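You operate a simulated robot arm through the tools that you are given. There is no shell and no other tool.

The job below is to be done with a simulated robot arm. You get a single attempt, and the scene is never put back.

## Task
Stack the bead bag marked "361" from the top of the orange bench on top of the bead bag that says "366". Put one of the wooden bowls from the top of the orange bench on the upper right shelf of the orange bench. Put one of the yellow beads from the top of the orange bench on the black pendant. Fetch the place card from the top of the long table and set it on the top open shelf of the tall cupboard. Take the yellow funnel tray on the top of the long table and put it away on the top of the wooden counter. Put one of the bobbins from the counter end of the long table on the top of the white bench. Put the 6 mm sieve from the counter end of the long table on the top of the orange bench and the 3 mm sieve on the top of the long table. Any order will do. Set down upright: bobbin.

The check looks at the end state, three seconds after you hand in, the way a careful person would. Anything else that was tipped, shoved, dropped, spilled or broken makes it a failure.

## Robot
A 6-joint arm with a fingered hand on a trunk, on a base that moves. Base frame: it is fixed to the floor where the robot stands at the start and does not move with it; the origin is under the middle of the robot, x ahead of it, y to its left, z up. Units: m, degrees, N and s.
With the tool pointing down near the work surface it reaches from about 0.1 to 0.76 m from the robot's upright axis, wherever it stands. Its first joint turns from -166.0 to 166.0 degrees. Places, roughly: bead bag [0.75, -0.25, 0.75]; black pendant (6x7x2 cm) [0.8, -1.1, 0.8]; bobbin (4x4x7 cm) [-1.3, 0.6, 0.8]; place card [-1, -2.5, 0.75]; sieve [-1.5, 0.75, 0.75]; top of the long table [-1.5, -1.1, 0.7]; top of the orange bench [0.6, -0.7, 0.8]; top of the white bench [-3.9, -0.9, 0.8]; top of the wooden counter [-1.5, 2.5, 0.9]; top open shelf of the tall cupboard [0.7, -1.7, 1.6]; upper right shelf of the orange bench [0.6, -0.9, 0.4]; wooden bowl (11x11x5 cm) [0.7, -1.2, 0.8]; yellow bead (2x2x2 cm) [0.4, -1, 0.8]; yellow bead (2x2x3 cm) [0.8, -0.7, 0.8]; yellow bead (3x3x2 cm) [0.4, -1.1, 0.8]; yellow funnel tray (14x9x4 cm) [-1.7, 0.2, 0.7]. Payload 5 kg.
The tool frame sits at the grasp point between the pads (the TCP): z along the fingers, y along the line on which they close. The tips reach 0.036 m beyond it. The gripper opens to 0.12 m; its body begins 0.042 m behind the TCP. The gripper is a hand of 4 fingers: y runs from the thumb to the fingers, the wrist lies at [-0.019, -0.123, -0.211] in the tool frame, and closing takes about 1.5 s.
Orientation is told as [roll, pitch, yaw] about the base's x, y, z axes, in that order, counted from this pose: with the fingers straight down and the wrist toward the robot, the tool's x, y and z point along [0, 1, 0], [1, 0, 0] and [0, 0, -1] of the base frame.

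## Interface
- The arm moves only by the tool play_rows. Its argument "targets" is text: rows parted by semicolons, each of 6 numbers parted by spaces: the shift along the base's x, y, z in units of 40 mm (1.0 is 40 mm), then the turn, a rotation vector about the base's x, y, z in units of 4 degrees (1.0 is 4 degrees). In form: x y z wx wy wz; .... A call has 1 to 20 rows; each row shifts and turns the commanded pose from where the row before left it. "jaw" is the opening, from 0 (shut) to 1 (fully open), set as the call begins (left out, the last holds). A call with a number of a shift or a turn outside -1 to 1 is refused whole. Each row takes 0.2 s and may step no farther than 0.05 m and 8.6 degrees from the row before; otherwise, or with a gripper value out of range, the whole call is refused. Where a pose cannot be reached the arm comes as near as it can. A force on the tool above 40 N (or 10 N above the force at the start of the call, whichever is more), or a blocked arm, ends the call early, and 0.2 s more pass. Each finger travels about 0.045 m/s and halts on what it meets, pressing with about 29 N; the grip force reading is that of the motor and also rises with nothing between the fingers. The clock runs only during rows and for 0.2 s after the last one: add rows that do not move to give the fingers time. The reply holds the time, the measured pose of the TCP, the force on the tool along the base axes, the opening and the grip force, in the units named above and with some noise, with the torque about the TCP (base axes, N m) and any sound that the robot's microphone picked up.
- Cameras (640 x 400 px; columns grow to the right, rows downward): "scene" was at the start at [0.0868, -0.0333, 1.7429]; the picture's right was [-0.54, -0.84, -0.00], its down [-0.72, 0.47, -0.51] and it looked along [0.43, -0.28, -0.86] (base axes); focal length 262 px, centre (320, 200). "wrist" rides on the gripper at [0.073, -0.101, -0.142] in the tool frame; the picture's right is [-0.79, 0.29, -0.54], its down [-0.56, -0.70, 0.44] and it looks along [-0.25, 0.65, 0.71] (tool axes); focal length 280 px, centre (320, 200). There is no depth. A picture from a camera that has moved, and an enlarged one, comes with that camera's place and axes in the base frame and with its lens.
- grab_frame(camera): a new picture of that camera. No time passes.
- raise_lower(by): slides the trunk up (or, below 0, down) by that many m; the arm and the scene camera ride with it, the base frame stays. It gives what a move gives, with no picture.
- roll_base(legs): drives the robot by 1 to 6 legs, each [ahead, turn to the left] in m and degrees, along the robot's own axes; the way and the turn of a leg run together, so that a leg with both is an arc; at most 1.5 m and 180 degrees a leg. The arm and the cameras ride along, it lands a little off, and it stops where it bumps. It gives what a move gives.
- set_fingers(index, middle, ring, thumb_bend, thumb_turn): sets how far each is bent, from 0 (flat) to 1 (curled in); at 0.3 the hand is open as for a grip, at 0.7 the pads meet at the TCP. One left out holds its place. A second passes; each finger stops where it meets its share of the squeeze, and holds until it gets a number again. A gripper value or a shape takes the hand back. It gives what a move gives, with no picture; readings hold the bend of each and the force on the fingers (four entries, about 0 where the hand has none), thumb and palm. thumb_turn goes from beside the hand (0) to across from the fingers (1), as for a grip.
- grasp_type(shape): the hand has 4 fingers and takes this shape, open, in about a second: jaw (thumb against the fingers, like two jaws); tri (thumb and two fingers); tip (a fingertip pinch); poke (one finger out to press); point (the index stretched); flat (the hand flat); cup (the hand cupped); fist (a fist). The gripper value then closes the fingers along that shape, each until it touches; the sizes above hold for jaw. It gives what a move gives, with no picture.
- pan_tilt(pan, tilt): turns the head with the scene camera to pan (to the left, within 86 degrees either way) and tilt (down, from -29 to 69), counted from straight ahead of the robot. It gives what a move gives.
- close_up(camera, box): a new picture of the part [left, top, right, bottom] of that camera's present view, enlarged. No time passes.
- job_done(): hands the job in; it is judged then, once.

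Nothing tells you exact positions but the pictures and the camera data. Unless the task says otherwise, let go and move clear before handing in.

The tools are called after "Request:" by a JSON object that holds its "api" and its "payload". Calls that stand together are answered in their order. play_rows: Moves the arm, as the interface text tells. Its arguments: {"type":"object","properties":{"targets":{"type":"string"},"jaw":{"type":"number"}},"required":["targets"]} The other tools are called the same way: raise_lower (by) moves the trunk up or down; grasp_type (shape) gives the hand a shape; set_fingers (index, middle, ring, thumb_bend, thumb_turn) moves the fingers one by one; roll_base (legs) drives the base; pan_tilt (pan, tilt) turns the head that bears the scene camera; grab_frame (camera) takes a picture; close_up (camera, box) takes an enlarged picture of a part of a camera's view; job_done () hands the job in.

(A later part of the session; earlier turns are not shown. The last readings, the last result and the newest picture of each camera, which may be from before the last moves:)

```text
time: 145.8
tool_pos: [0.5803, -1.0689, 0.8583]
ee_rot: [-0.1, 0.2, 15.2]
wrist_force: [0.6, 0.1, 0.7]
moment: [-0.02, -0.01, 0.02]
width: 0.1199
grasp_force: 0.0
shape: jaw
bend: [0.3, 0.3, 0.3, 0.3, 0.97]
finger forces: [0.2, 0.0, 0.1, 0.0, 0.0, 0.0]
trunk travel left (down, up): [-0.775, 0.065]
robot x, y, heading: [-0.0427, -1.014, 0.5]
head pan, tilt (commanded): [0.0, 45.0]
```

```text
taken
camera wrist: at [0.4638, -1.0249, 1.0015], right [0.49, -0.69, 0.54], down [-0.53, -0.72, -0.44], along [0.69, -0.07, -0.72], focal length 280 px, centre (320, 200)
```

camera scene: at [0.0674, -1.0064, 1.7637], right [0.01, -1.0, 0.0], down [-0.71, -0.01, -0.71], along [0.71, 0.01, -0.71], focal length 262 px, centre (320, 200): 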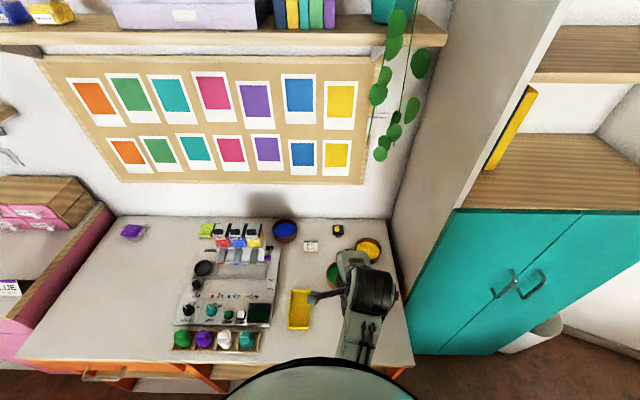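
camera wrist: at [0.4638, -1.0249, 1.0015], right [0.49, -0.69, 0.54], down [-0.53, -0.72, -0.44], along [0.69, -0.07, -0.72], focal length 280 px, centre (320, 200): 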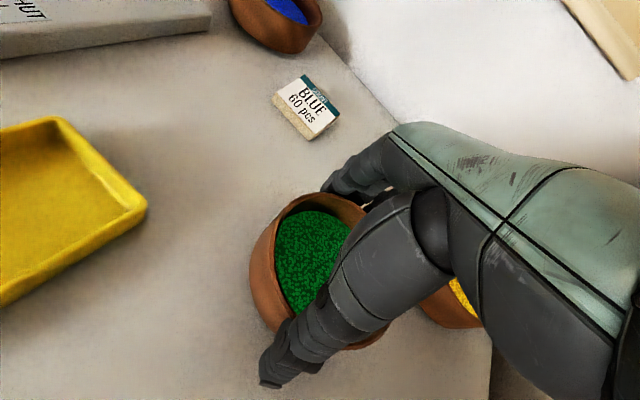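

Request:
{"api": "play_rows", "payload": {"targets": "-0.03 -0.01 -0.12 0 0 0;0 0 0 0 0 0"}}

Request:
{"api": "close_up", "payload": {"camera": "wrist", "box": [220, 150, 420, 400]}}

```text
time: 146.4
tool_pos: [0.5789, -1.0708, 0.8549]
ee_rot: [0.1, 0.1, 15.2]
wrist_force: [1.3, 1.3, 2.9]
moment: [0.06, -0.11, 0.06]
width: 0.1201
grasp_force: 0.1
shape: jaw
bend: [0.3, 0.3, 0.3, 0.3, 0.97]
finger forces: [2.2, 0.1, 0.0, 0.0, 0.0, 0.0]
trunk travel left (down, up): [-0.775, 0.065]
robot x, y, heading: [-0.0452, -1.0104, 0.9]
head pan, tilt (commanded): [0.0, 45.0]
```

```text
1.60 times, centred on (320, 275) of wrist
camera zoom: at [0.463, -1.0257, 0.9971], right [0.49, -0.69, 0.54], down [-0.53, -0.72, -0.44], along [0.69, -0.07, -0.72], focal length 449 px, centre (320, 80)
```

zoom: 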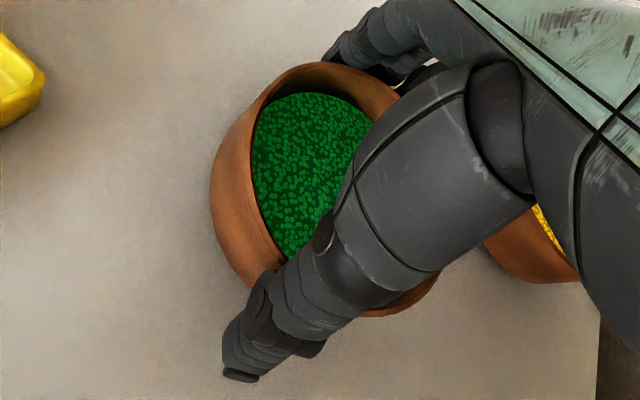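

Both sides are within a few millimetres of the bowl. Closing the hand around it now.

Request:
{"api": "play_rows", "payload": {"targets": "0.04 0.01 0 0 0 0;0 0 0 0 0 0;0 0 0 0 0 0;0 0 0 0 0 0;0 0 0 0 0 0;0 0 0 0 0 0", "jaw": 0.5}}

Request:
{"api": "close_up", "payload": {"camera": "wrist", "box": [220, 150, 420, 400]}}

```text
time: 147.8
tool_pos: [0.58, -1.0703, 0.854]
ee_rot: [0.1, 0.2, 15.2]
wrist_force: [0.3, -0.3, -0.3]
moment: [-0.06, -0.01, 0.0]
width: 0.1003
grasp_force: 28.5
shape: jaw
bend: [0.27, 0.33, 0.33, 0.45, 0.98]
finger forces: [18.2, 11.3, 3.7, 0.0, 34.4, 0.0]
trunk travel left (down, up): [-0.775, 0.065]
robot x, y, heading: [-0.0456, -1.0131, 0.7]
head pan, tilt (commanded): [0.0, 45.0]
```

```text
1.60 times, centred on (320, 275) of wrist
camera zoom: at [0.4647, -1.0251, 0.9965], right [0.49, -0.69, 0.54], down [-0.53, -0.72, -0.44], along [0.69, -0.07, -0.72], focal length 449 px, centre (320, 80)
```

zoom: 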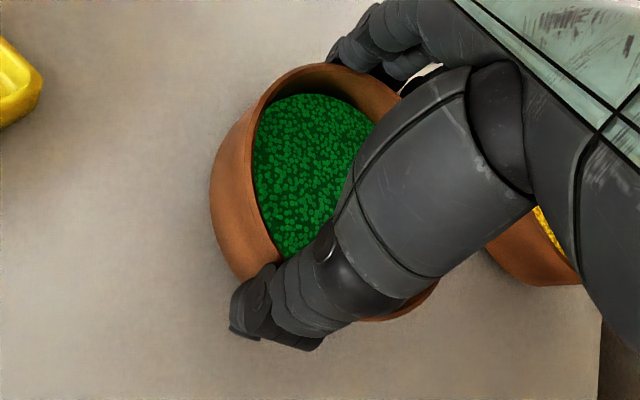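

A balanced grip, about 33 N each way. Lifting slowly and checking that it stays level.

Request:
{"api": "play_rows", "payload": {"targets": "0 0 0.08 0 0 0;0 0 0.1 0 0 0;0 0 0.15 0 0 0;0 0 0.2 0 0 0;0 0 0 0 0 0"}}

Request:
{"api": "close_up", "payload": {"camera": "wrist", "box": [220, 150, 420, 400]}}

```text
time: 149.0
tool_pos: [0.5789, -1.0686, 0.8744]
ee_rot: [-0.1, 0.2, 15.1]
wrist_force: [0.2, -0.6, -1.9]
moment: [-0.01, 0.0, -0.01]
width: 0.1003
grasp_force: 29.4
shape: jaw
bend: [0.27, 0.33, 0.33, 0.45, 0.98]
finger forces: [18.1, 11.5, 3.8, 0.0, 34.3, 0.0]
trunk travel left (down, up): [-0.775, 0.065]
robot x, y, heading: [-0.0422, -1.0119, 0.9]
head pan, tilt (commanded): [0.0, 45.0]
```

```text
1.60 times, centred on (320, 275) of wrist
camera zoom: at [0.4644, -1.0245, 1.0172], right [0.49, -0.69, 0.54], down [-0.53, -0.72, -0.44], along [0.69, -0.07, -0.72], focal length 449 px, centre (320, 80)
```

zoom: 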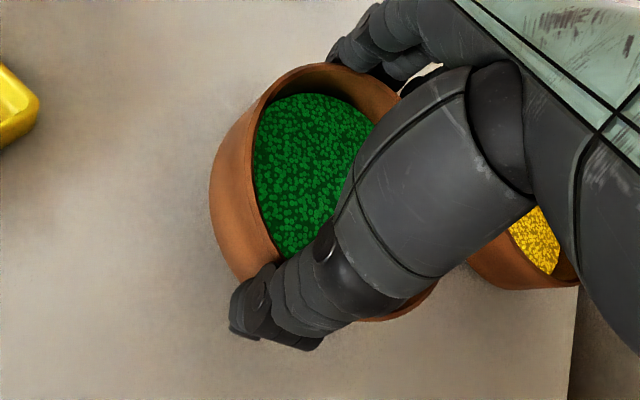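

The bowl is firmly held and level. I'll check how the arm sits in this pose before planning the shelf approach.

Request:
{"api": "grab_frame", "payload": {"camera": "scene"}}

Request:
{"api": "play_rows", "payload": {"targets": "0 0 0.5 0 0 0;0 0 0.6 0 0 0;0 0 0.6 0 0 -0.5;-0.4 0 0.6 0 0 -0.65;-0.6 0 0.5 0 0 -0.65;-0.6 0 0.3 0 0 -0.65;-0.6 0 0 0 0 -0.65;-0.5 0 0 0 0 -0.65"}}

Request:
{"api": "roll_base", "payload": {"legs": [[-0.5, 0]]}}

Request:
{"api": "grab_frame", "payload": {"camera": "scene"}}

```text
taken
camera scene: at [0.0682, -1.0064, 1.7636], right [0.01, -1.0, 0.0], down [-0.71, -0.01, -0.71], along [0.71, 0.01, -0.71], focal length 262 px, centre (320, 200)
```

scene: 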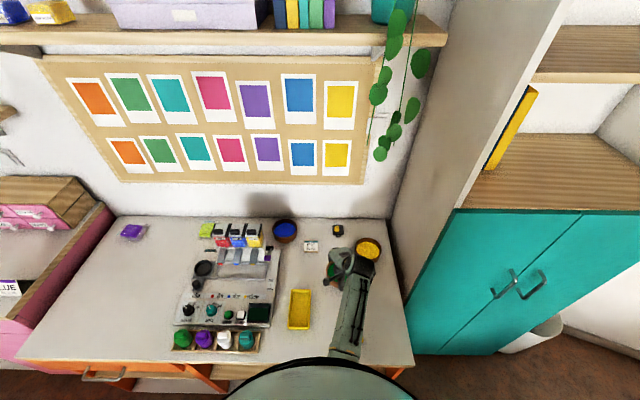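

```text
time: 150.8
tool_pos: [0.4703, -1.0693, 1.0]
ee_rot: [0.0, 0.2, 0.1]
wrist_force: [0.3, 0.2, -1.7]
moment: [-0.01, -0.04, 0.0]
width: 0.1001
grasp_force: 28.4
shape: jaw
bend: [0.27, 0.33, 0.33, 0.45, 0.98]
finger forces: [17.9, 11.5, 3.8, 0.0, 34.2, 0.0]
trunk travel left (down, up): [-0.775, 0.065]
robot x, y, heading: [-0.0423, -1.01, 0.9]
head pan, tilt (commanded): [0.0, 45.0]
```

```text
time: 154.0
tool_pos: [-0.0288, -1.0746, 0.9987]
ee_rot: [0.0, 0.2, 0.6]
wrist_force: [-0.8, 0.5, -0.8]
moment: [0.01, 0.01, 0.0]
width: 0.1002
grasp_force: 28.9
shape: jaw
bend: [0.27, 0.33, 0.33, 0.45, 0.98]
finger forces: [18.0, 11.5, 3.7, 0.1, 34.1, 0.0]
trunk travel left (down, up): [-0.775, 0.065]
robot x, y, heading: [-0.5418, -1.021, 1.1]
head pan, tilt (commanded): [0.0, 45.0]
```

```text
taken
camera scene: at [-0.4311, -1.0137, 1.7636], right [0.02, -1.0, 0.0], down [-0.71, -0.01, -0.71], along [0.71, 0.01, -0.71], focal length 262 px, centre (320, 200)
```

scene: 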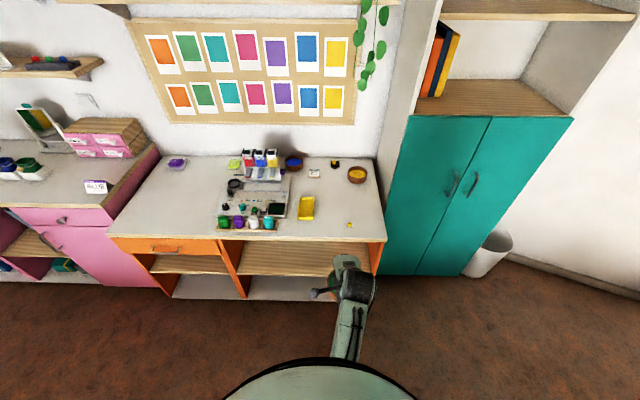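

Lowering the trunk so the bowl comes to shelf height outside the bench, with the forearm coming from below the bench top.

Request:
{"api": "raise_lower", "payload": {"by": -0.4}}

Request:
{"api": "raise_lower", "payload": {"by": -0.12}}

Request:
{"api": "pan_tilt", "payload": {"pan": 0, "tilt": 30}}

Request:
{"api": "grab_frame", "payload": {"camera": "scene"}}

Request:
{"api": "grab_frame", "payload": {"camera": "wrist"}}

```text
time: 157.8
tool_pos: [-0.0293, -1.0752, 0.5991]
ee_rot: [0.0, 0.2, 0.5]
wrist_force: [-0.4, -1.2, -1.6]
moment: [0.02, 0.0, -0.04]
width: 0.1001
grasp_force: 29.5
shape: jaw
bend: [0.27, 0.33, 0.33, 0.45, 0.98]
finger forces: [18.0, 11.5, 3.8, 0.0, 34.2, 0.0]
trunk travel left (down, up): [-0.375, 0.465]
robot x, y, heading: [-0.546, -1.0245, 1.2]
head pan, tilt (commanded): [0.0, 45.0]
```

```text
time: 159.3
tool_pos: [-0.028, -1.0742, 0.4791]
ee_rot: [-0.1, 0.1, 0.6]
wrist_force: [-0.4, 1.3, -0.8]
moment: [0.02, -0.01, 0.01]
width: 0.1
grasp_force: 28.7
shape: jaw
bend: [0.27, 0.33, 0.33, 0.45, 0.98]
finger forces: [18.1, 11.5, 3.8, 0.0, 34.1, 0.0]
trunk travel left (down, up): [-0.255, 0.585]
robot x, y, heading: [-0.5421, -1.022, 1.0]
head pan, tilt (commanded): [0.0, 45.0]
```

```text
time: 160.1
tool_pos: [-0.0286, -1.0755, 0.4792]
ee_rot: [-0.1, 0.1, 0.5]
wrist_force: [0.2, -0.6, -0.7]
moment: [0.02, 0.03, -0.02]
width: 0.1003
grasp_force: 28.9
shape: jaw
bend: [0.27, 0.33, 0.33, 0.45, 0.98]
finger forces: [18.0, 11.5, 3.8, 0.0, 34.1, 0.0]
trunk travel left (down, up): [-0.255, 0.585]
robot x, y, heading: [-0.5448, -1.0193, 1.3]
head pan, tilt (commanded): [0.0, 30.0]
```

```text
taken
camera scene: at [-0.4224, -1.0136, 1.2662], right [0.02, -1.0, 0.0], down [-0.5, -0.01, -0.87], along [0.87, 0.02, -0.5], focal length 262 px, centre (320, 200)
```

scene: 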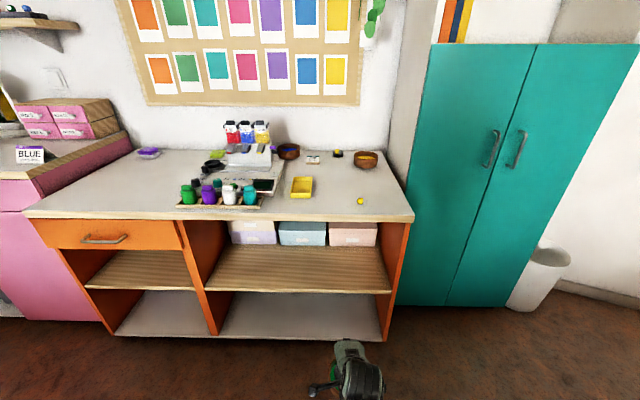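

```text
taken
camera wrist: at [-0.1295, -1.0018, 0.6218], right [0.3, -0.79, 0.54], down [-0.7, -0.57, -0.44], along [0.65, -0.25, -0.72], focal length 280 px, centre (320, 200)
```

wrist: 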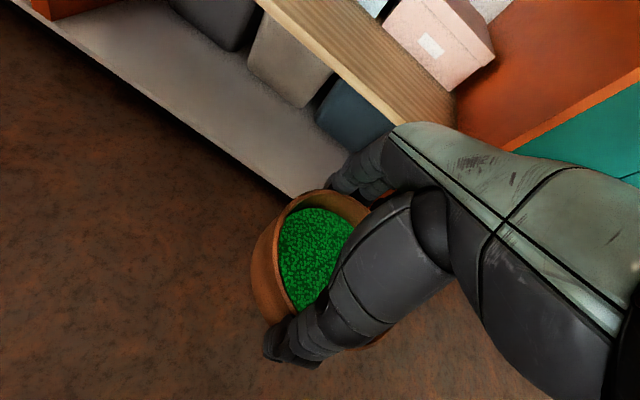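

Request:
{"api": "close_up", "payload": {"camera": "wrist", "box": [230, 0, 470, 150]}}

Request:
{"api": "close_up", "payload": {"camera": "scene", "box": [190, 190, 430, 350]}}

```text
2.67 times, centred on (350, 75) of wrist
camera zoom: at [-0.1295, -1.0018, 0.6218], right [0.3, -0.79, 0.54], down [-0.7, -0.57, -0.44], along [0.65, -0.25, -0.72], focal length 748 px, centre (240, 533)
```

zoom: 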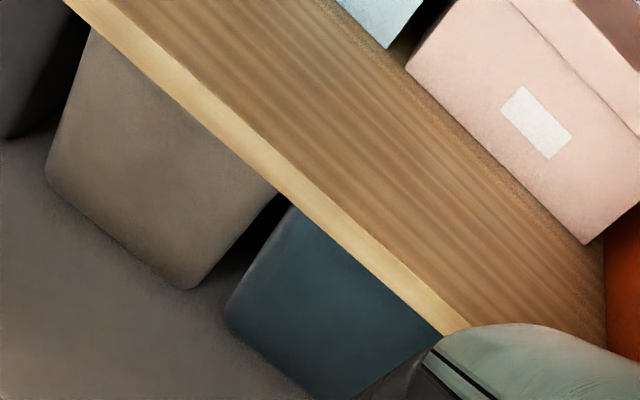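

```text
2.50 times, centred on (310, 270) of scene
camera zoom: at [-0.4224, -1.0136, 1.2662], right [0.02, -1.0, 0.0], down [-0.5, -0.01, -0.87], along [0.87, 0.02, -0.5], focal length 656 px, centre (345, 25)
```

zoom: 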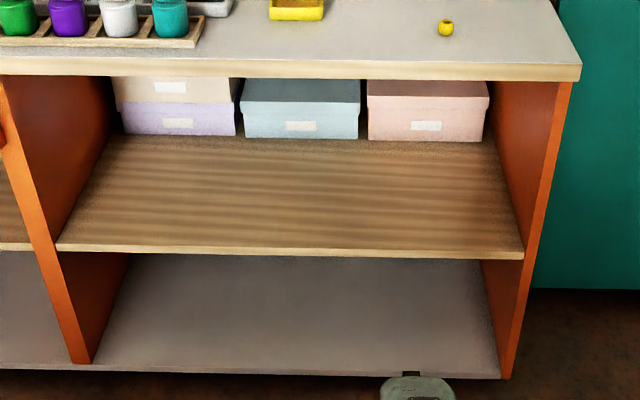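

Combining views gives the shelf front edge at x≈0.32, z≈0.415, and the bench underside at z≈0.774. I'll raise slightly so the bowl's base is about 2 cm above the shelf, then drive up close.

Request:
{"api": "raise_lower", "payload": {"by": 0.013}}

Request:
{"api": "roll_base", "payload": {"legs": [[0.26, 0]]}}

Request:
{"api": "grab_frame", "payload": {"camera": "wrist"}}

Request:
{"api": "pan_tilt", "payload": {"pan": 0, "tilt": 50}}

Request:
{"api": "grab_frame", "payload": {"camera": "scene"}}

```text
time: 160.7
tool_pos: [-0.0293, -1.0743, 0.4915]
ee_rot: [0.0, 0.2, 0.5]
wrist_force: [0.1, -0.7, -1.2]
moment: [0.0, 0.0, 0.0]
width: 0.1003
grasp_force: 29.3
shape: jaw
bend: [0.27, 0.33, 0.33, 0.45, 0.98]
finger forces: [18.0, 11.5, 3.8, 0.1, 34.0, 0.0]
trunk travel left (down, up): [-0.268, 0.572]
robot x, y, heading: [-0.5434, -1.0196, 1.0]
head pan, tilt (commanded): [0.0, 30.0]
```

```text
time: 162.7
tool_pos: [0.2373, -1.0695, 0.4905]
ee_rot: [0.1, 0.2, 0.5]
wrist_force: [-0.1, -0.5, -1.7]
moment: [0.08, 0.01, -0.02]
width: 0.1005
grasp_force: 29.1
shape: jaw
bend: [0.27, 0.33, 0.33, 0.45, 0.98]
finger forces: [18.1, 11.5, 3.7, 0.0, 34.0, 0.0]
trunk travel left (down, up): [-0.268, 0.572]
robot x, y, heading: [-0.276, -1.016, 1.2]
head pan, tilt (commanded): [0.0, 30.0]
```

```text
taken
camera wrist: at [0.136, -0.9968, 0.6345], right [0.3, -0.79, 0.54], down [-0.7, -0.57, -0.44], along [0.65, -0.25, -0.72], focal length 280 px, centre (320, 200)
```

wrist: 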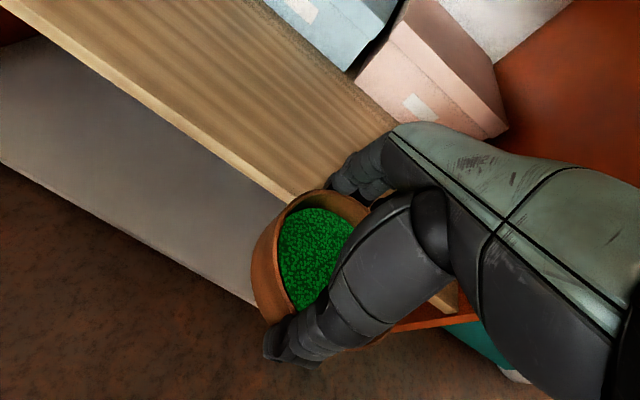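

```text
time: 163.5
tool_pos: [0.2356, -1.0696, 0.4919]
ee_rot: [0.0, 0.2, 0.4]
wrist_force: [-1.0, 0.5, -1.4]
moment: [0.0, 0.02, 0.01]
width: 0.0999
grasp_force: 28.9
shape: jaw
bend: [0.27, 0.33, 0.33, 0.45, 0.98]
finger forces: [18.1, 11.6, 3.8, 0.1, 34.0, 0.1]
trunk travel left (down, up): [-0.268, 0.572]
robot x, y, heading: [-0.278, -1.0136, 1.2]
head pan, tilt (commanded): [0.0, 50.0]
```

```text
taken
camera scene: at [-0.1704, -1.0088, 1.2498], right [0.02, -1.0, 0.0], down [-0.77, -0.01, -0.64], along [0.64, 0.01, -0.77], focal length 262 px, centre (320, 200)
```

scene: 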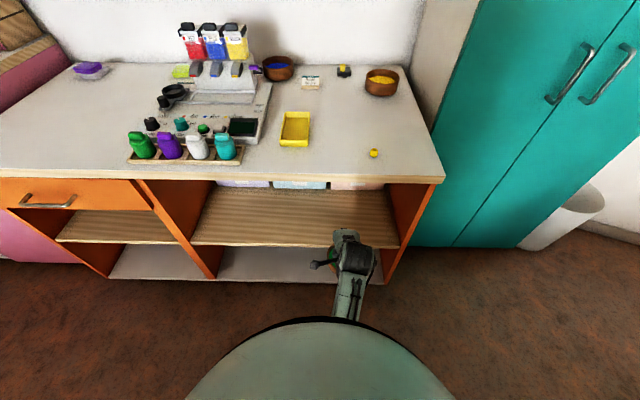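

The bowl is at the shelf's lip with about 2 cm of clearance underneath. Extending the arm forward into the bay.

Request:
{"api": "play_rows", "payload": {"targets": "0.6 0 0 0 0 0;0.6 0 0 0 0 0;0.6 0 0 0 0 0;0 0 0 0 0 0"}}

Request:
{"api": "grab_frame", "payload": {"camera": "wrist"}}

Request:
{"api": "close_up", "payload": {"camera": "scene", "box": [270, 180, 430, 330]}}

```text
time: 164.5
tool_pos: [0.3093, -1.0692, 0.4907]
ee_rot: [0.1, 0.2, 0.5]
wrist_force: [0.1, 0.2, -2.2]
moment: [0.0, 0.0, 0.0]
width: 0.1002
grasp_force: 28.1
shape: jaw
bend: [0.27, 0.33, 0.33, 0.45, 0.98]
finger forces: [18.1, 11.6, 3.8, 0.0, 34.1, 0.1]
trunk travel left (down, up): [-0.268, 0.572]
robot x, y, heading: [-0.2757, -1.0165, 1.1]
head pan, tilt (commanded): [0.0, 50.0]
```

```text
taken
camera wrist: at [0.208, -0.9974, 0.6347], right [0.3, -0.79, 0.54], down [-0.7, -0.57, -0.44], along [0.65, -0.25, -0.72], focal length 280 px, centre (320, 200)
```

wrist: 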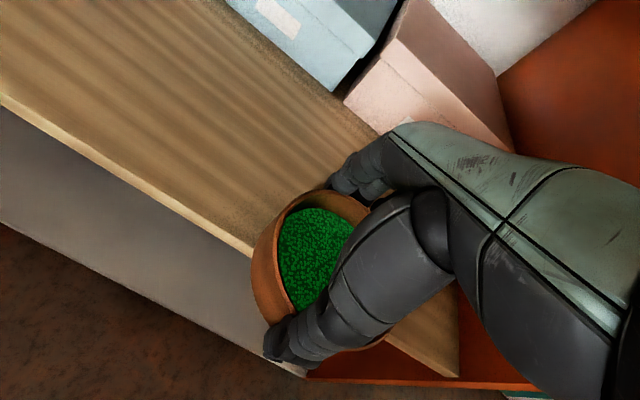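

```text
2.67 times, centred on (350, 255) of scene
camera zoom: at [-0.1705, -1.0088, 1.2497], right [0.02, -1.0, 0.0], down [-0.77, -0.01, -0.64], along [0.64, 0.01, -0.77], focal length 700 px, centre (240, 53)
```

zoom: 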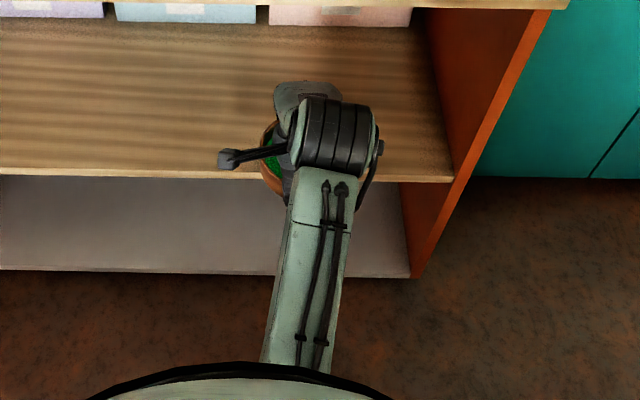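

Request:
{"api": "play_rows", "payload": {"targets": "0.6 0 0 0 0 0;0.6 0 0 0 0 0;0.6 0 0 0 0 0;0.6 0 0 0 0 0;0 0 0 0 0 0"}}

Request:
{"api": "grab_frame", "payload": {"camera": "wrist"}}

Request:
{"api": "close_up", "payload": {"camera": "scene", "box": [270, 150, 430, 300]}}

```text
time: 165.7
tool_pos: [0.4013, -1.0693, 0.4918]
ee_rot: [0.1, 0.2, 0.6]
wrist_force: [-0.3, 0.2, -1.0]
moment: [0.01, -0.04, 0.01]
width: 0.1003
grasp_force: 29.4
shape: jaw
bend: [0.27, 0.33, 0.33, 0.45, 0.98]
finger forces: [18.0, 11.6, 4.0, 0.1, 34.0, 0.1]
trunk travel left (down, up): [-0.268, 0.572]
robot x, y, heading: [-0.275, -1.0122, 1.3]
head pan, tilt (commanded): [0.0, 50.0]
```

```text
taken
camera wrist: at [0.3022, -0.997, 0.6352], right [0.3, -0.79, 0.54], down [-0.7, -0.57, -0.44], along [0.65, -0.25, -0.72], focal length 280 px, centre (320, 200)
```

wrist: 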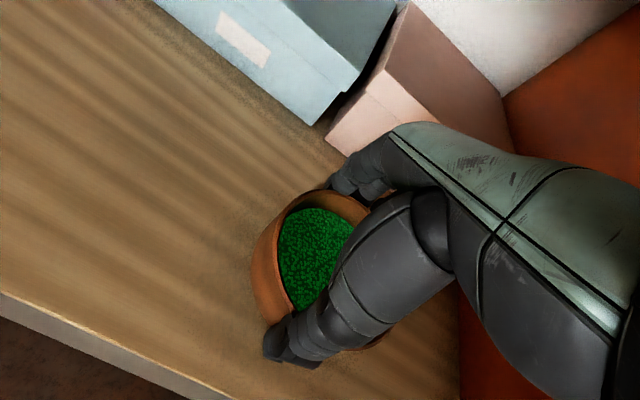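

```text
2.67 times, centred on (350, 225) of scene
camera zoom: at [-0.1705, -1.0088, 1.2497], right [0.02, -1.0, 0.0], down [-0.77, -0.01, -0.64], along [0.64, 0.01, -0.77], focal length 700 px, centre (240, 133)
```

zoom: 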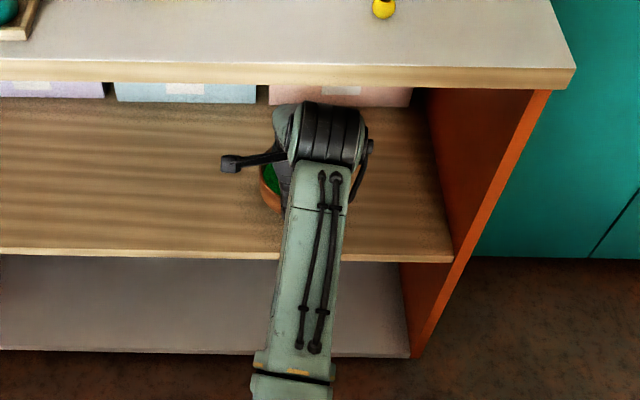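

The bowl is fully over the shelf. Lowering it carefully to contact.

Request:
{"api": "play_rows", "payload": {"targets": "0 0 -0.2 0 0 0;0 0 -0.1 0 0 0;0 0 -0.1 0 0 0;0 0 0 0 0 0"}}

Request:
{"api": "play_rows", "payload": {"targets": "0 0 -0.08 0 0 0;0 0 -0.05 0 0 0;0 0 0 0 0 0"}}

Request:
{"api": "grab_frame", "payload": {"camera": "wrist"}}

```text
time: 166.7
tool_pos: [0.4051, -1.069, 0.4751]
ee_rot: [0.0, 0.2, 0.5]
wrist_force: [0.7, 0.1, -0.8]
moment: [0.01, -0.01, 0.03]
width: 0.1001
grasp_force: 28.8
shape: jaw
bend: [0.27, 0.33, 0.33, 0.45, 0.98]
finger forces: [18.0, 11.6, 3.9, 0.1, 33.8, 0.0]
trunk travel left (down, up): [-0.268, 0.572]
robot x, y, heading: [-0.278, -1.0122, 0.9]
head pan, tilt (commanded): [0.0, 50.0]
```

```text
time: 167.5
tool_pos: [0.405, -1.0693, 0.4727]
ee_rot: [0.0, 0.0, 0.5]
wrist_force: [-1.4, 3.1, 13.8]
moment: [-0.12, 0.33, -0.07]
width: 0.0994
grasp_force: 29.5
shape: jaw
bend: [0.27, 0.33, 0.33, 0.46, 0.97]
finger forces: [16.7, 11.1, 3.7, 0.0, 36.5, 0.1]
trunk travel left (down, up): [-0.268, 0.572]
robot x, y, heading: [-0.2792, -1.0117, 1.2]
head pan, tilt (commanded): [0.0, 50.0]
```

```text
taken
camera wrist: at [0.3039, -0.997, 0.6153], right [0.3, -0.79, 0.54], down [-0.69, -0.57, -0.44], along [0.66, -0.25, -0.71], focal length 280 px, centre (320, 200)
```

wrist: 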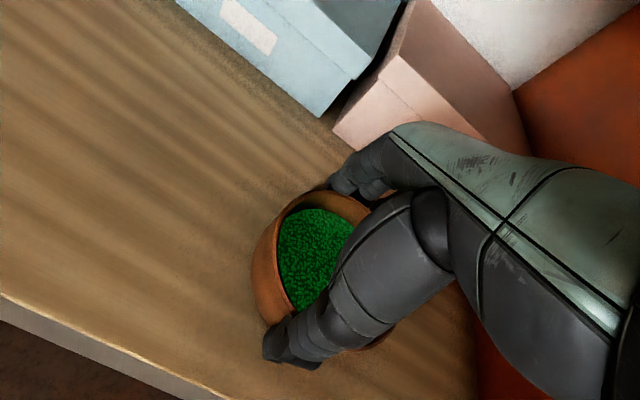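

Touchdown on the shelf (z≈0.419). Relaxing 1–2 mm and opening the hand fully.

Request:
{"api": "play_rows", "payload": {"targets": "0 0 0.04 0 0 0;0 0 0 0 0 0;0 0 0 0 0 0;0 0 0 0 0 0;0 0 0 0 0 0", "jaw": 1}}

Request:
{"api": "grab_frame", "payload": {"camera": "wrist"}}

```text
time: 168.7
tool_pos: [0.4037, -1.0703, 0.4725]
ee_rot: [-0.1, 0.2, 0.5]
wrist_force: [-0.6, 0.5, 0.5]
moment: [0.0, -0.06, 0.02]
width: 0.1199
grasp_force: 0.0
shape: jaw
bend: [0.3, 0.3, 0.3, 0.29, 0.97]
finger forces: [1.5, 0.0, 0.1, 0.0, 1.3, 0.1]
trunk travel left (down, up): [-0.268, 0.572]
robot x, y, heading: [-0.2788, -1.0146, 1.2]
head pan, tilt (commanded): [0.0, 50.0]
```

```text
taken
camera wrist: at [0.3038, -0.998, 0.6148], right [0.3, -0.79, 0.54], down [-0.7, -0.57, -0.44], along [0.65, -0.25, -0.72], focal length 280 px, centre (320, 200)
```

wrist: 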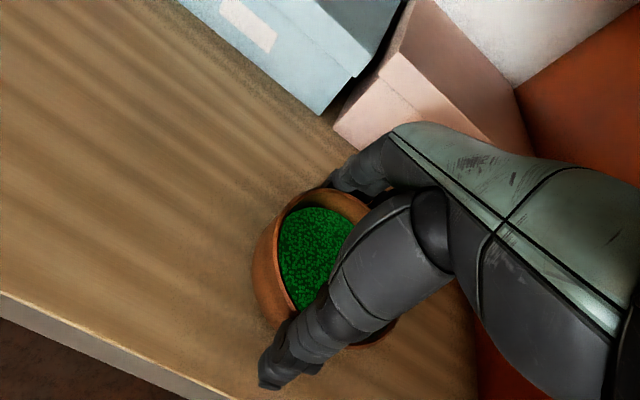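

The fingers still just touch the bowl. I'll spread them a bit wider before rising.

Request:
{"api": "set_fingers", "payload": {"index": 0.18, "middle": 0.18, "ring": 0.18, "thumb_bend": 0.18}}

Request:
{"api": "grab_frame", "payload": {"camera": "wrist"}}

```text
time: 169.7
tool_pos: [0.4051, -1.0699, 0.4722]
ee_rot: [0.0, 0.3, 0.5]
wrist_force: [-0.2, -0.5, -0.3]
moment: [-0.01, -0.02, -0.02]
width: 0.1553
grasp_force: 0.1
shape: fingers
bend: [0.18, 0.18, 0.18, 0.18, 0.97]
finger forces: [0.0, 0.1, 0.0, 0.0, 0.0, 0.0]
trunk travel left (down, up): [-0.268, 0.572]
robot x, y, heading: [-0.2797, -1.013, 1.0]
head pan, tilt (commanded): [0.0, 50.0]
```

```text
taken
camera wrist: at [0.3039, -0.9979, 0.6151], right [0.3, -0.79, 0.54], down [-0.7, -0.57, -0.44], along [0.65, -0.25, -0.72], focal length 280 px, centre (320, 200)
```

wrist: 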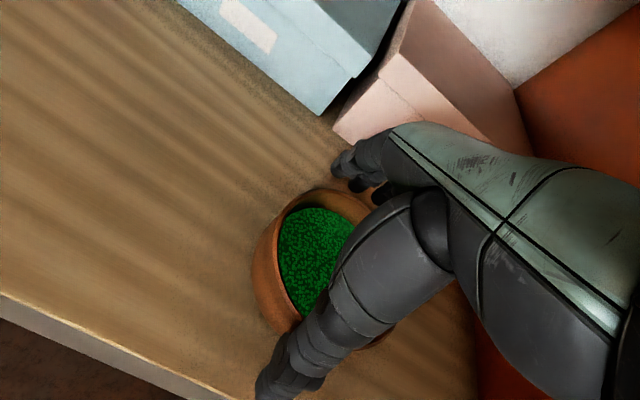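

All clear, as the wider spread frees the bowl. Rising 3.3 cm, then backing out.

Request:
{"api": "play_rows", "payload": {"targets": "0 0 0.2 0 0 0;0 0 0.2 0 0 0;0 0 0.2 0 0 0;0 0 0.22 0 0 0;0 0 0 0 0 0"}}

Request:
{"api": "grab_frame", "payload": {"camera": "wrist"}}

```text
time: 170.9
tool_pos: [0.4057, -1.0698, 0.5044]
ee_rot: [0.0, 0.1, 0.5]
wrist_force: [-0.1, 0.0, -0.2]
moment: [0.0, -0.02, 0.02]
width: 0.1554
grasp_force: 0.0
shape: fingers
bend: [0.18, 0.18, 0.18, 0.18, 0.97]
finger forces: [0.1, 0.1, 0.0, 0.1, 0.1, 0.0]
trunk travel left (down, up): [-0.268, 0.572]
robot x, y, heading: [-0.2784, -1.0145, 1.4]
head pan, tilt (commanded): [0.0, 50.0]
```

```text
taken
camera wrist: at [0.3052, -0.9969, 0.6485], right [0.3, -0.79, 0.54], down [-0.7, -0.57, -0.44], along [0.65, -0.25, -0.72], focal length 280 px, centre (320, 200)
```

wrist: 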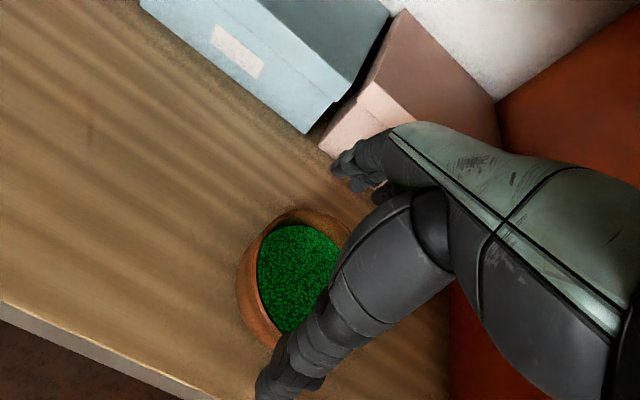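

Request:
{"api": "play_rows", "payload": {"targets": "-0.4 0 0.05 0 0 0;-0.5 0 0 0 0 0;-0.5 0 0 0 0 0;-0.6 0 0 0 0 0;-0.7 0 0 0 0 0;-0.8 0 0 0 0 0;-0.8 0 0 0 0 0;-0.8 0 0 0 0 0"}}

Request:
{"api": "grab_frame", "payload": {"camera": "wrist"}}

Request:
{"api": "grab_frame", "payload": {"camera": "scene"}}

```text
time: 172.7
tool_pos: [0.2019, -1.0676, 0.507]
ee_rot: [0.0, 0.1, 0.5]
wrist_force: [0.2, -1.0, -0.2]
moment: [-0.01, 0.02, 0.0]
width: 0.1553
grasp_force: 0.1
shape: fingers
bend: [0.18, 0.18, 0.18, 0.18, 0.97]
finger forces: [0.0, 0.0, 0.0, 0.1, 0.1, 0.1]
trunk travel left (down, up): [-0.268, 0.572]
robot x, y, heading: [-0.2766, -1.0136, 1.1]
head pan, tilt (commanded): [0.0, 50.0]
```

```text
taken
camera wrist: at [0.101, -0.9955, 0.6497], right [0.3, -0.79, 0.54], down [-0.7, -0.57, -0.44], along [0.65, -0.25, -0.72], focal length 280 px, centre (320, 200)
```

wrist: 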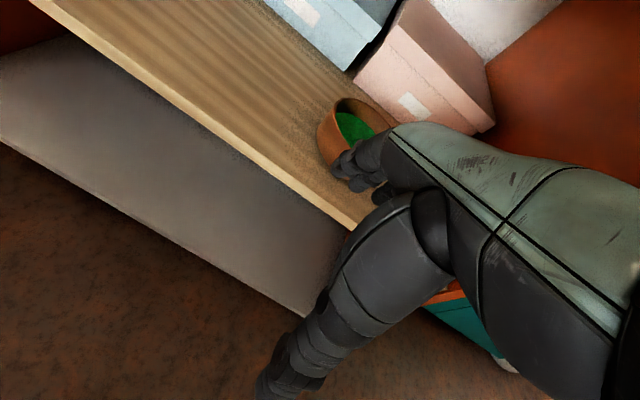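

```text
taken
camera scene: at [-0.171, -1.0087, 1.2498], right [0.02, -1.0, 0.0], down [-0.77, -0.01, -0.64], along [0.64, 0.01, -0.77], focal length 262 px, centre (320, 200)
```

scene: 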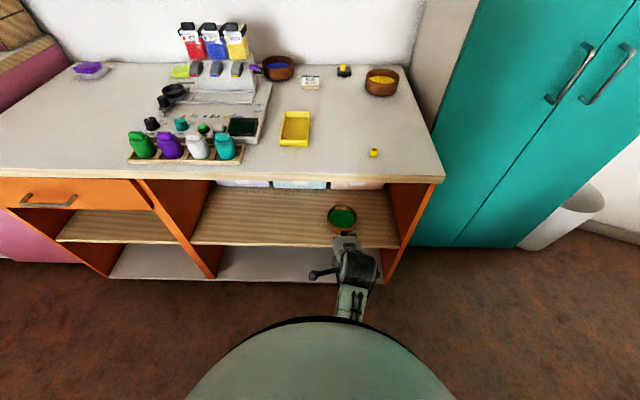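

The green bowl stands on the shelf. Next is the place card on the long table, so I'll back off, raise the trunk and turn to look for it.

Request:
{"api": "roll_base", "payload": {"legs": [[-0.1, 0]]}}

Request:
{"api": "raise_lower", "payload": {"by": 0.4}}

Request:
{"api": "raise_lower", "payload": {"by": 0.11}}

Request:
{"api": "roll_base", "payload": {"legs": [[0, -110]]}}

Request:
{"api": "pan_tilt", "payload": {"pan": 0, "tilt": 30}}

Request:
{"api": "grab_frame", "payload": {"camera": "scene"}}

```text
time: 173.9
tool_pos: [0.1042, -1.0701, 0.5079]
ee_rot: [0.0, 0.1, 0.4]
wrist_force: [-0.2, 0.1, 0.2]
moment: [-0.03, -0.05, -0.01]
width: 0.1556
grasp_force: 0.1
shape: fingers
bend: [0.18, 0.18, 0.18, 0.18, 0.97]
finger forces: [0.1, 0.0, 0.0, 0.0, 0.0, 0.0]
trunk travel left (down, up): [-0.268, 0.572]
robot x, y, heading: [-0.3792, -1.0142, 1.0]
head pan, tilt (commanded): [0.0, 50.0]
```

```text
time: 177.8
tool_pos: [0.1041, -1.0682, 0.9059]
ee_rot: [-0.1, 0.2, 0.4]
wrist_force: [0.9, 0.8, -0.2]
moment: [0.03, 0.0, 0.01]
width: 0.1556
grasp_force: 0.1
shape: fingers
bend: [0.18, 0.18, 0.18, 0.18, 0.97]
finger forces: [0.0, 0.0, 0.1, 0.0, 0.0, 0.0]
trunk travel left (down, up): [-0.668, 0.172]
robot x, y, heading: [-0.3747, -1.019, 1.2]
head pan, tilt (commanded): [0.0, 50.0]
```

```text
time: 179.2
tool_pos: [0.1042, -1.0695, 1.017]
ee_rot: [-0.1, 0.3, 0.4]
wrist_force: [0.4, -0.2, 0.0]
moment: [0.01, 0.0, 0.04]
width: 0.1555
grasp_force: 0.1
shape: fingers
bend: [0.18, 0.18, 0.18, 0.18, 0.97]
finger forces: [0.0, 0.0, 0.0, 0.1, 0.0, 0.0]
trunk travel left (down, up): [-0.778, 0.062]
robot x, y, heading: [-0.3719, -1.0156, 1.3]
head pan, tilt (commanded): [0.0, 50.0]
```

```text
time: 185.0
tool_pos: [-0.582, -1.4531, 1.0171]
ee_rot: [-0.1, 0.2, -108.3]
wrist_force: [-0.1, 0.0, -1.6]
moment: [0.03, 0.0, -0.03]
width: 0.1554
grasp_force: 0.0
shape: fingers
bend: [0.18, 0.18, 0.18, 0.18, 0.97]
finger forces: [0.1, 0.1, 0.1, 0.0, 0.0, 0.0]
trunk travel left (down, up): [-0.778, 0.062]
robot x, y, heading: [-0.3711, -1.0117, -108.0]
head pan, tilt (commanded): [0.0, 50.0]
```

```text
time: 185.8
tool_pos: [-0.5831, -1.4515, 1.016]
ee_rot: [-0.1, 0.2, -108.3]
wrist_force: [0.4, 0.0, -0.7]
moment: [-0.02, 0.03, 0.0]
width: 0.1556
grasp_force: 0.0
shape: fingers
bend: [0.18, 0.18, 0.18, 0.18, 0.97]
finger forces: [0.0, 0.0, 0.0, 0.0, 0.1, 0.0]
trunk travel left (down, up): [-0.778, 0.062]
robot x, y, heading: [-0.3764, -1.0188, -107.8]
head pan, tilt (commanded): [0.0, 30.0]
```

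```text
taken
camera scene: at [-0.4122, -1.1273, 1.7892], right [-0.95, 0.31, 0.0], down [0.15, 0.48, -0.87], along [-0.27, -0.82, -0.5], focal length 262 px, centre (320, 200)
```

scene: 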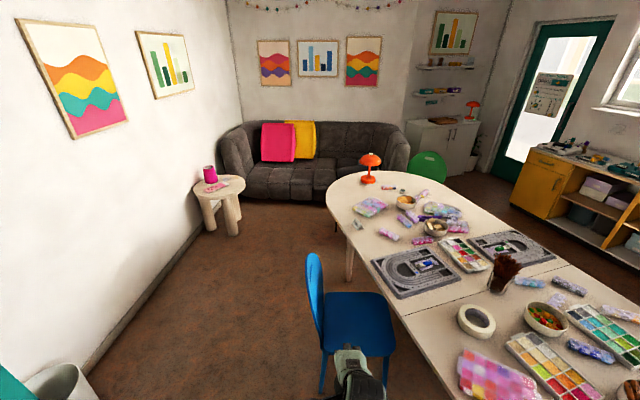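

Request:
{"api": "close_up", "payload": {"camera": "scene", "box": [320, 150, 480, 260]}}

Request:
{"api": "close_up", "payload": {"camera": "scene", "box": [440, 220, 640, 400]}}

```text
3.64 times, centred on (400, 205) of scene
camera zoom: at [-0.4122, -1.1273, 1.7892], right [-0.95, 0.31, 0.0], down [0.15, 0.48, -0.87], along [-0.27, -0.82, -0.5], focal length 954 px, centre (29, 182)
```

zoom: 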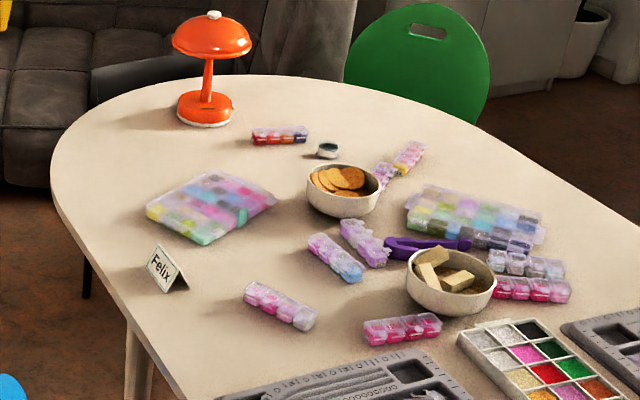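

```text
2.22 times, centred on (540, 310) of scene
camera zoom: at [-0.4122, -1.1273, 1.7892], right [-0.95, 0.31, 0.0], down [0.15, 0.48, -0.87], along [-0.27, -0.82, -0.5], focal length 583 px, centre (-169, -44)
```

zoom: 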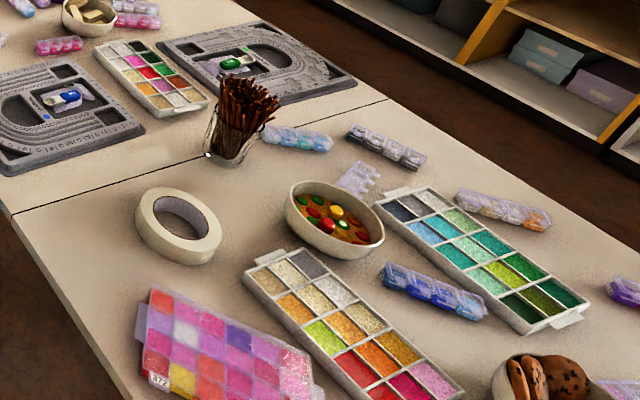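

The "Felix" tent card stands near the table's edge at about (-1.10, -2.43). A blue chair stands at (-0.9, -2.0), so I'll drive around it on the right, then face the table.

Request:
{"api": "roll_base", "payload": {"legs": [[0, 38], [0.75, 0], [0, -20], [0.7, 0], [0, -88]]}}

Request:
{"api": "pan_tilt", "payload": {"pan": 0, "tilt": 40}}

Request:
{"api": "grab_frame", "payload": {"camera": "scene"}}

Request:
{"api": "grab_frame", "payload": {"camera": "wrist"}}

```text
time: 201.6
tool_pos: [-0.6421, -2.3286, 1.0163]
ee_rot: [0.0, 0.2, 180.0]
wrist_force: [-0.5, 1.1, 0.2]
moment: [0.0, 0.02, -0.01]
width: 0.1554
grasp_force: 0.1
shape: fingers
bend: [0.18, 0.18, 0.18, 0.18, 0.97]
finger forces: [0.0, 0.0, 0.0, 0.0, 0.0, 0.0]
trunk travel left (down, up): [-0.778, 0.062]
robot x, y, heading: [-0.1627, -2.3907, -179.6]
head pan, tilt (commanded): [0.0, 30.0]
```

```text
time: 202.4
tool_pos: [-0.6418, -2.3277, 1.0155]
ee_rot: [0.0, 0.3, 179.8]
wrist_force: [0.6, -0.9, 0.1]
moment: [-0.04, -0.03, 0.0]
width: 0.1554
grasp_force: 0.1
shape: fingers
bend: [0.18, 0.18, 0.18, 0.18, 0.97]
finger forces: [0.1, 0.0, 0.1, 0.0, 0.0, 0.0]
trunk travel left (down, up): [-0.778, 0.062]
robot x, y, heading: [-0.1591, -2.3892, -179.9]
head pan, tilt (commanded): [0.0, 40.0]
```

```text
taken
camera scene: at [-0.2765, -2.3849, 1.7739], right [-0.01, 1.0, 0.0], down [0.64, 0.01, -0.77], along [-0.77, -0.01, -0.64], focal length 262 px, centre (320, 200)
```

scene: 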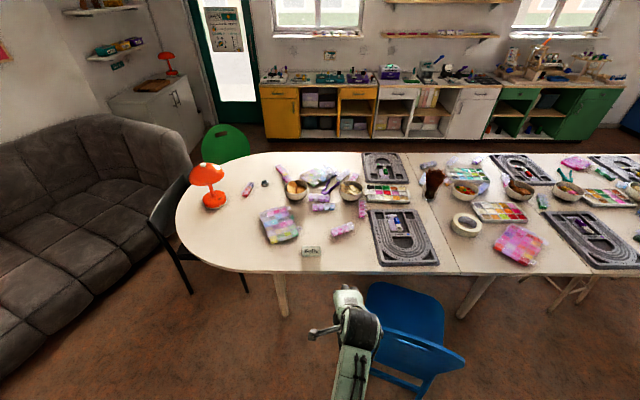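

```text
taken
camera wrist: at [-0.5399, -2.4005, 1.1594], right [-0.29, 0.79, 0.54], down [0.7, 0.56, -0.44], along [-0.65, 0.25, -0.72], focal length 280 px, centre (320, 200)
```

wrist: 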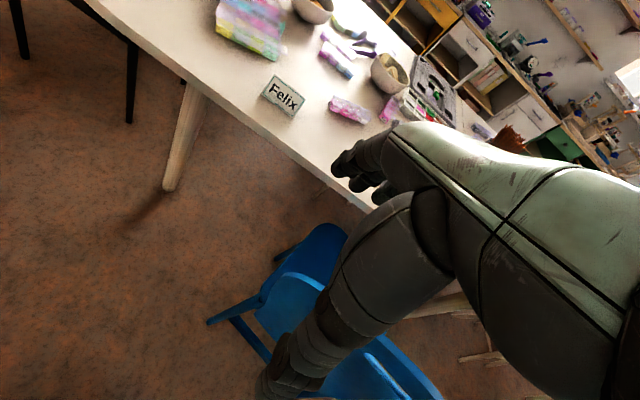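

Request:
{"api": "close_up", "payload": {"camera": "wrist", "box": [230, 60, 350, 140]}}

Request:
{"api": "close_up", "payload": {"camera": "scene", "box": [250, 200, 370, 290]}}

```text
5.00 times, centred on (290, 100) of wrist
camera zoom: at [-0.5399, -2.4005, 1.1594], right [-0.29, 0.79, 0.54], down [0.7, 0.56, -0.44], along [-0.65, 0.25, -0.72], focal length 1402 px, centre (470, 700)
```

zoom: 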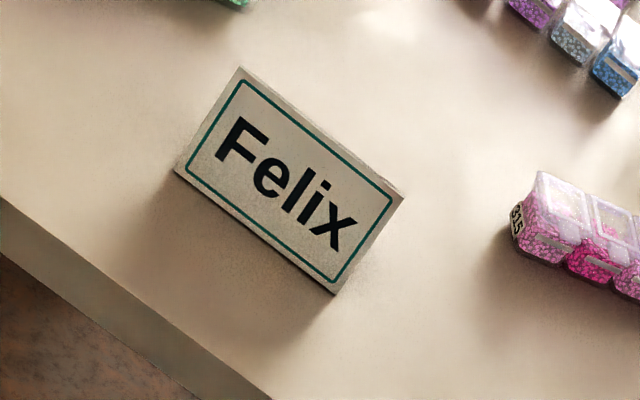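

```text
4.44 times, centred on (310, 245) of scene
camera zoom: at [-0.2765, -2.3849, 1.7739], right [-0.01, 1.0, 0.0], down [0.64, 0.01, -0.77], along [-0.77, -0.01, -0.64], focal length 1166 px, centre (364, 0)
```

zoom: 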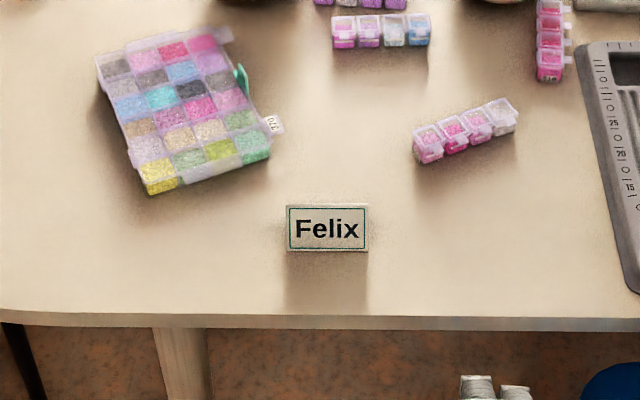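

The card stands with its text facing me, about 9 cm wide, ridge along y. Its destination is at z≈1.6, so before picking I'll test in free air whether the arm can reach that high with the hand pointing forward.

Request:
{"api": "raise_lower", "payload": {"by": 0.06}}

Request:
{"api": "play_rows", "payload": {"targets": "0 0 0.2 0 0 1;0 0 0.2 0 0 1;0 0 0.2 0 0 1;0 0 0.2 0 0 1;0 0 0.2 0 0 1;0 0 0.2 0 0 1;0 0 0.2 0 0 1;0 0 0.2 0 0 1;0 0 0.2 0 0 1;0 0 0.2 0 0 1;0 0 0 0 0 1;0 0 0 0 0 1;0 0 0 0 0 1;0 0 0 0 0 1;0 0 0 0 0 1;0 0 0 0 0 1;0 0 0 0 0 1;0 0 0 0 0 1;0 0 0 0 0 1;0 0 0 0 0 1"}}

Request:
{"api": "play_rows", "payload": {"targets": "0 0 0 0 0 1;0 0 0 0 0 1;0 0 0 0 0 0.55;0 0 0 0 1 0;0 0 0 0 1 0;0 0 0 0 1 0;0 0 0 0 1 0;0 0 0 0 1 0;0 0 0 0 1 0;0 0 0 0 1 0;0 0 0 0 1 0;0 0 0 0 1 0;0 0 0 0 1 0;0 0 0 0 1 0;0 0 0 0 1 0;0 0 0 0 1 0;0 0 0 0 1 0;0 0 0 0 1 0;0 0 0 0 1 0;0 0 0 0 1 0"}}

Request:
{"api": "grab_frame", "payload": {"camera": "scene"}}

```text
time: 203.4
tool_pos: [-0.641, -2.3285, 1.0756]
ee_rot: [0.0, 0.2, 179.9]
wrist_force: [0.8, -1.2, 0.8]
moment: [-0.03, 0.02, 0.0]
width: 0.1554
grasp_force: 0.0
shape: fingers
bend: [0.18, 0.18, 0.18, 0.18, 0.97]
finger forces: [0.1, 0.0, 0.1, 0.0, 0.0, 0.1]
trunk travel left (down, up): [-0.838, 0.002]
robot x, y, heading: [-0.162, -2.3898, -179.4]
head pan, tilt (commanded): [0.0, 40.0]
```

```text
time: 207.6
tool_pos: [-0.6828, -2.3654, 1.0766]
ee_rot: [-0.1, 0.1, -100.1]
wrist_force: [0.1, 0.6, 1.1]
moment: [0.01, 0.0, 0.03]
width: 0.1555
grasp_force: 0.1
shape: fingers
bend: [0.18, 0.18, 0.18, 0.18, 0.97]
finger forces: [0.1, 0.1, 0.1, 0.1, 0.0, 0.1]
out of reach, approached as far as the arm can: row 13, 14, 15, 16, 17, 18, 19, 20
trunk travel left (down, up): [-0.838, 0.002]
robot x, y, heading: [-0.1621, -2.3874, -179.7]
head pan, tilt (commanded): [0.0, 40.0]
```

```text
time: 211.8
tool_pos: [-0.6951, -2.3765, 1.0509]
ee_rot: [-68.1, 0.2, -90.1]
wrist_force: [0.4, -0.9, 0.2]
moment: [0.01, 0.01, 0.01]
width: 0.1558
grasp_force: 0.1
shape: fingers
bend: [0.18, 0.18, 0.18, 0.18, 0.97]
finger forces: [0.1, 0.0, 0.1, 0.0, 0.0, 0.1]
out of reach, approached as far as the arm can: row 1, 2, 3
trunk travel left (down, up): [-0.838, 0.002]
robot x, y, heading: [-0.163, -2.3879, -179.5]
head pan, tilt (commanded): [0.0, 40.0]
```

```text
taken
camera scene: at [-0.2762, -2.385, 1.8339], right [-0.01, 1.0, 0.0], down [0.64, 0.01, -0.77], along [-0.77, -0.01, -0.64], focal length 262 px, centre (320, 200)
```

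scene: 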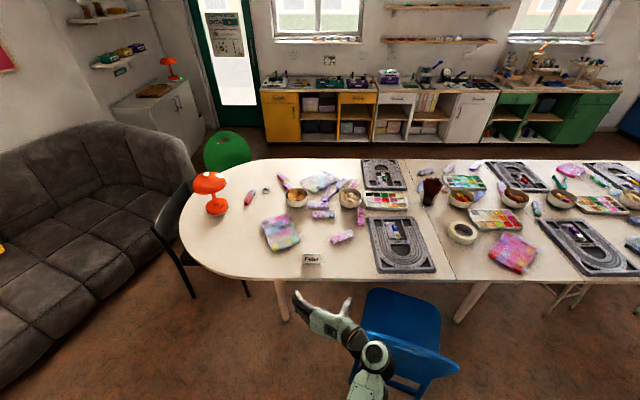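

Pointing forward now. I'll raise straight up to find the height limit in this orientation.

Request:
{"api": "play_rows", "payload": {"targets": "0 0 1 0 0.4 0;0 0 1 0 0.4 0;0 0 1 0 0.4 0;0 0 1 0 0.4 0;0 0 1 0 0 0;0 0 1 0 0 0;0 0 1 0 0 0;0 0 1 0 0 0;0 0 1 0 0 0;0 0 1 0 0 0;0 0 1 0 0 0;0 0 1 0 0 0;0 0 1 0 0 0;0 0 1 0 0 0"}}

```text
time: 214.8
tool_pos: [-0.7019, -2.374, 1.6088]
ee_rot: [-74.2, 0.1, -90.2]
wrist_force: [-0.2, 0.0, -0.2]
moment: [0.02, 0.03, -0.02]
width: 0.1555
grasp_force: 0.0
shape: fingers
bend: [0.18, 0.18, 0.18, 0.18, 0.98]
finger forces: [0.1, 0.1, 0.0, 0.1, 0.1, 0.1]
out of reach, approached as far as the arm can: row 10
trunk travel left (down, up): [-0.838, 0.002]
robot x, y, heading: [-0.1625, -2.3872, -179.5]
head pan, tilt (commanded): [0.0, 40.0]
```

Very good: TCP reaches z=1.61 with the hand pointing forward. Checking a bit higher and further forward.

Request:
{"api": "play_rows", "payload": {"targets": "0 0 1 0 0 0;0 0 1 0 0 0;-0.5 0 0 0 0 0;-0.5 0 0 0 0 0;-0.5 0 0 0 0 0"}}

Request:
{"api": "grab_frame", "payload": {"camera": "scene"}}

```text
time: 216.0
tool_pos: [-0.7609, -2.3725, 1.6878]
ee_rot: [-74.4, 0.1, -90.2]
wrist_force: [-0.1, 0.2, -0.3]
moment: [-0.02, 0.01, 0.02]
width: 0.1555
grasp_force: 0.1
shape: fingers
bend: [0.18, 0.18, 0.18, 0.18, 0.98]
finger forces: [0.0, 0.0, 0.0, 0.0, 0.1, 0.1]
trunk travel left (down, up): [-0.838, 0.002]
robot x, y, heading: [-0.1561, -2.3866, -179.6]
head pan, tilt (commanded): [0.0, 40.0]
```

```text
taken
camera scene: at [-0.2769, -2.3848, 1.8339], right [-0.01, 1.0, 0.0], down [0.64, 0.01, -0.77], along [-0.77, -0.01, -0.64], focal length 262 px, centre (320, 200)
```

scene: 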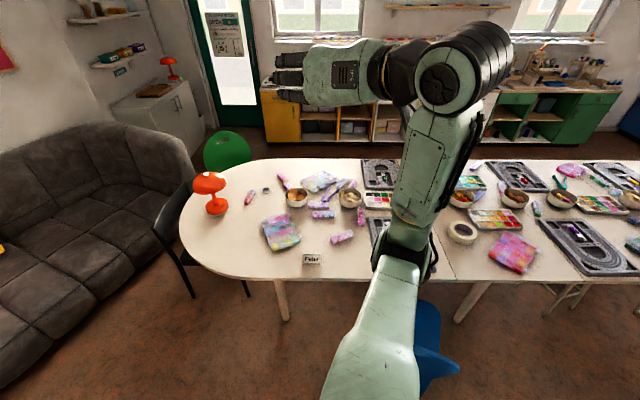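

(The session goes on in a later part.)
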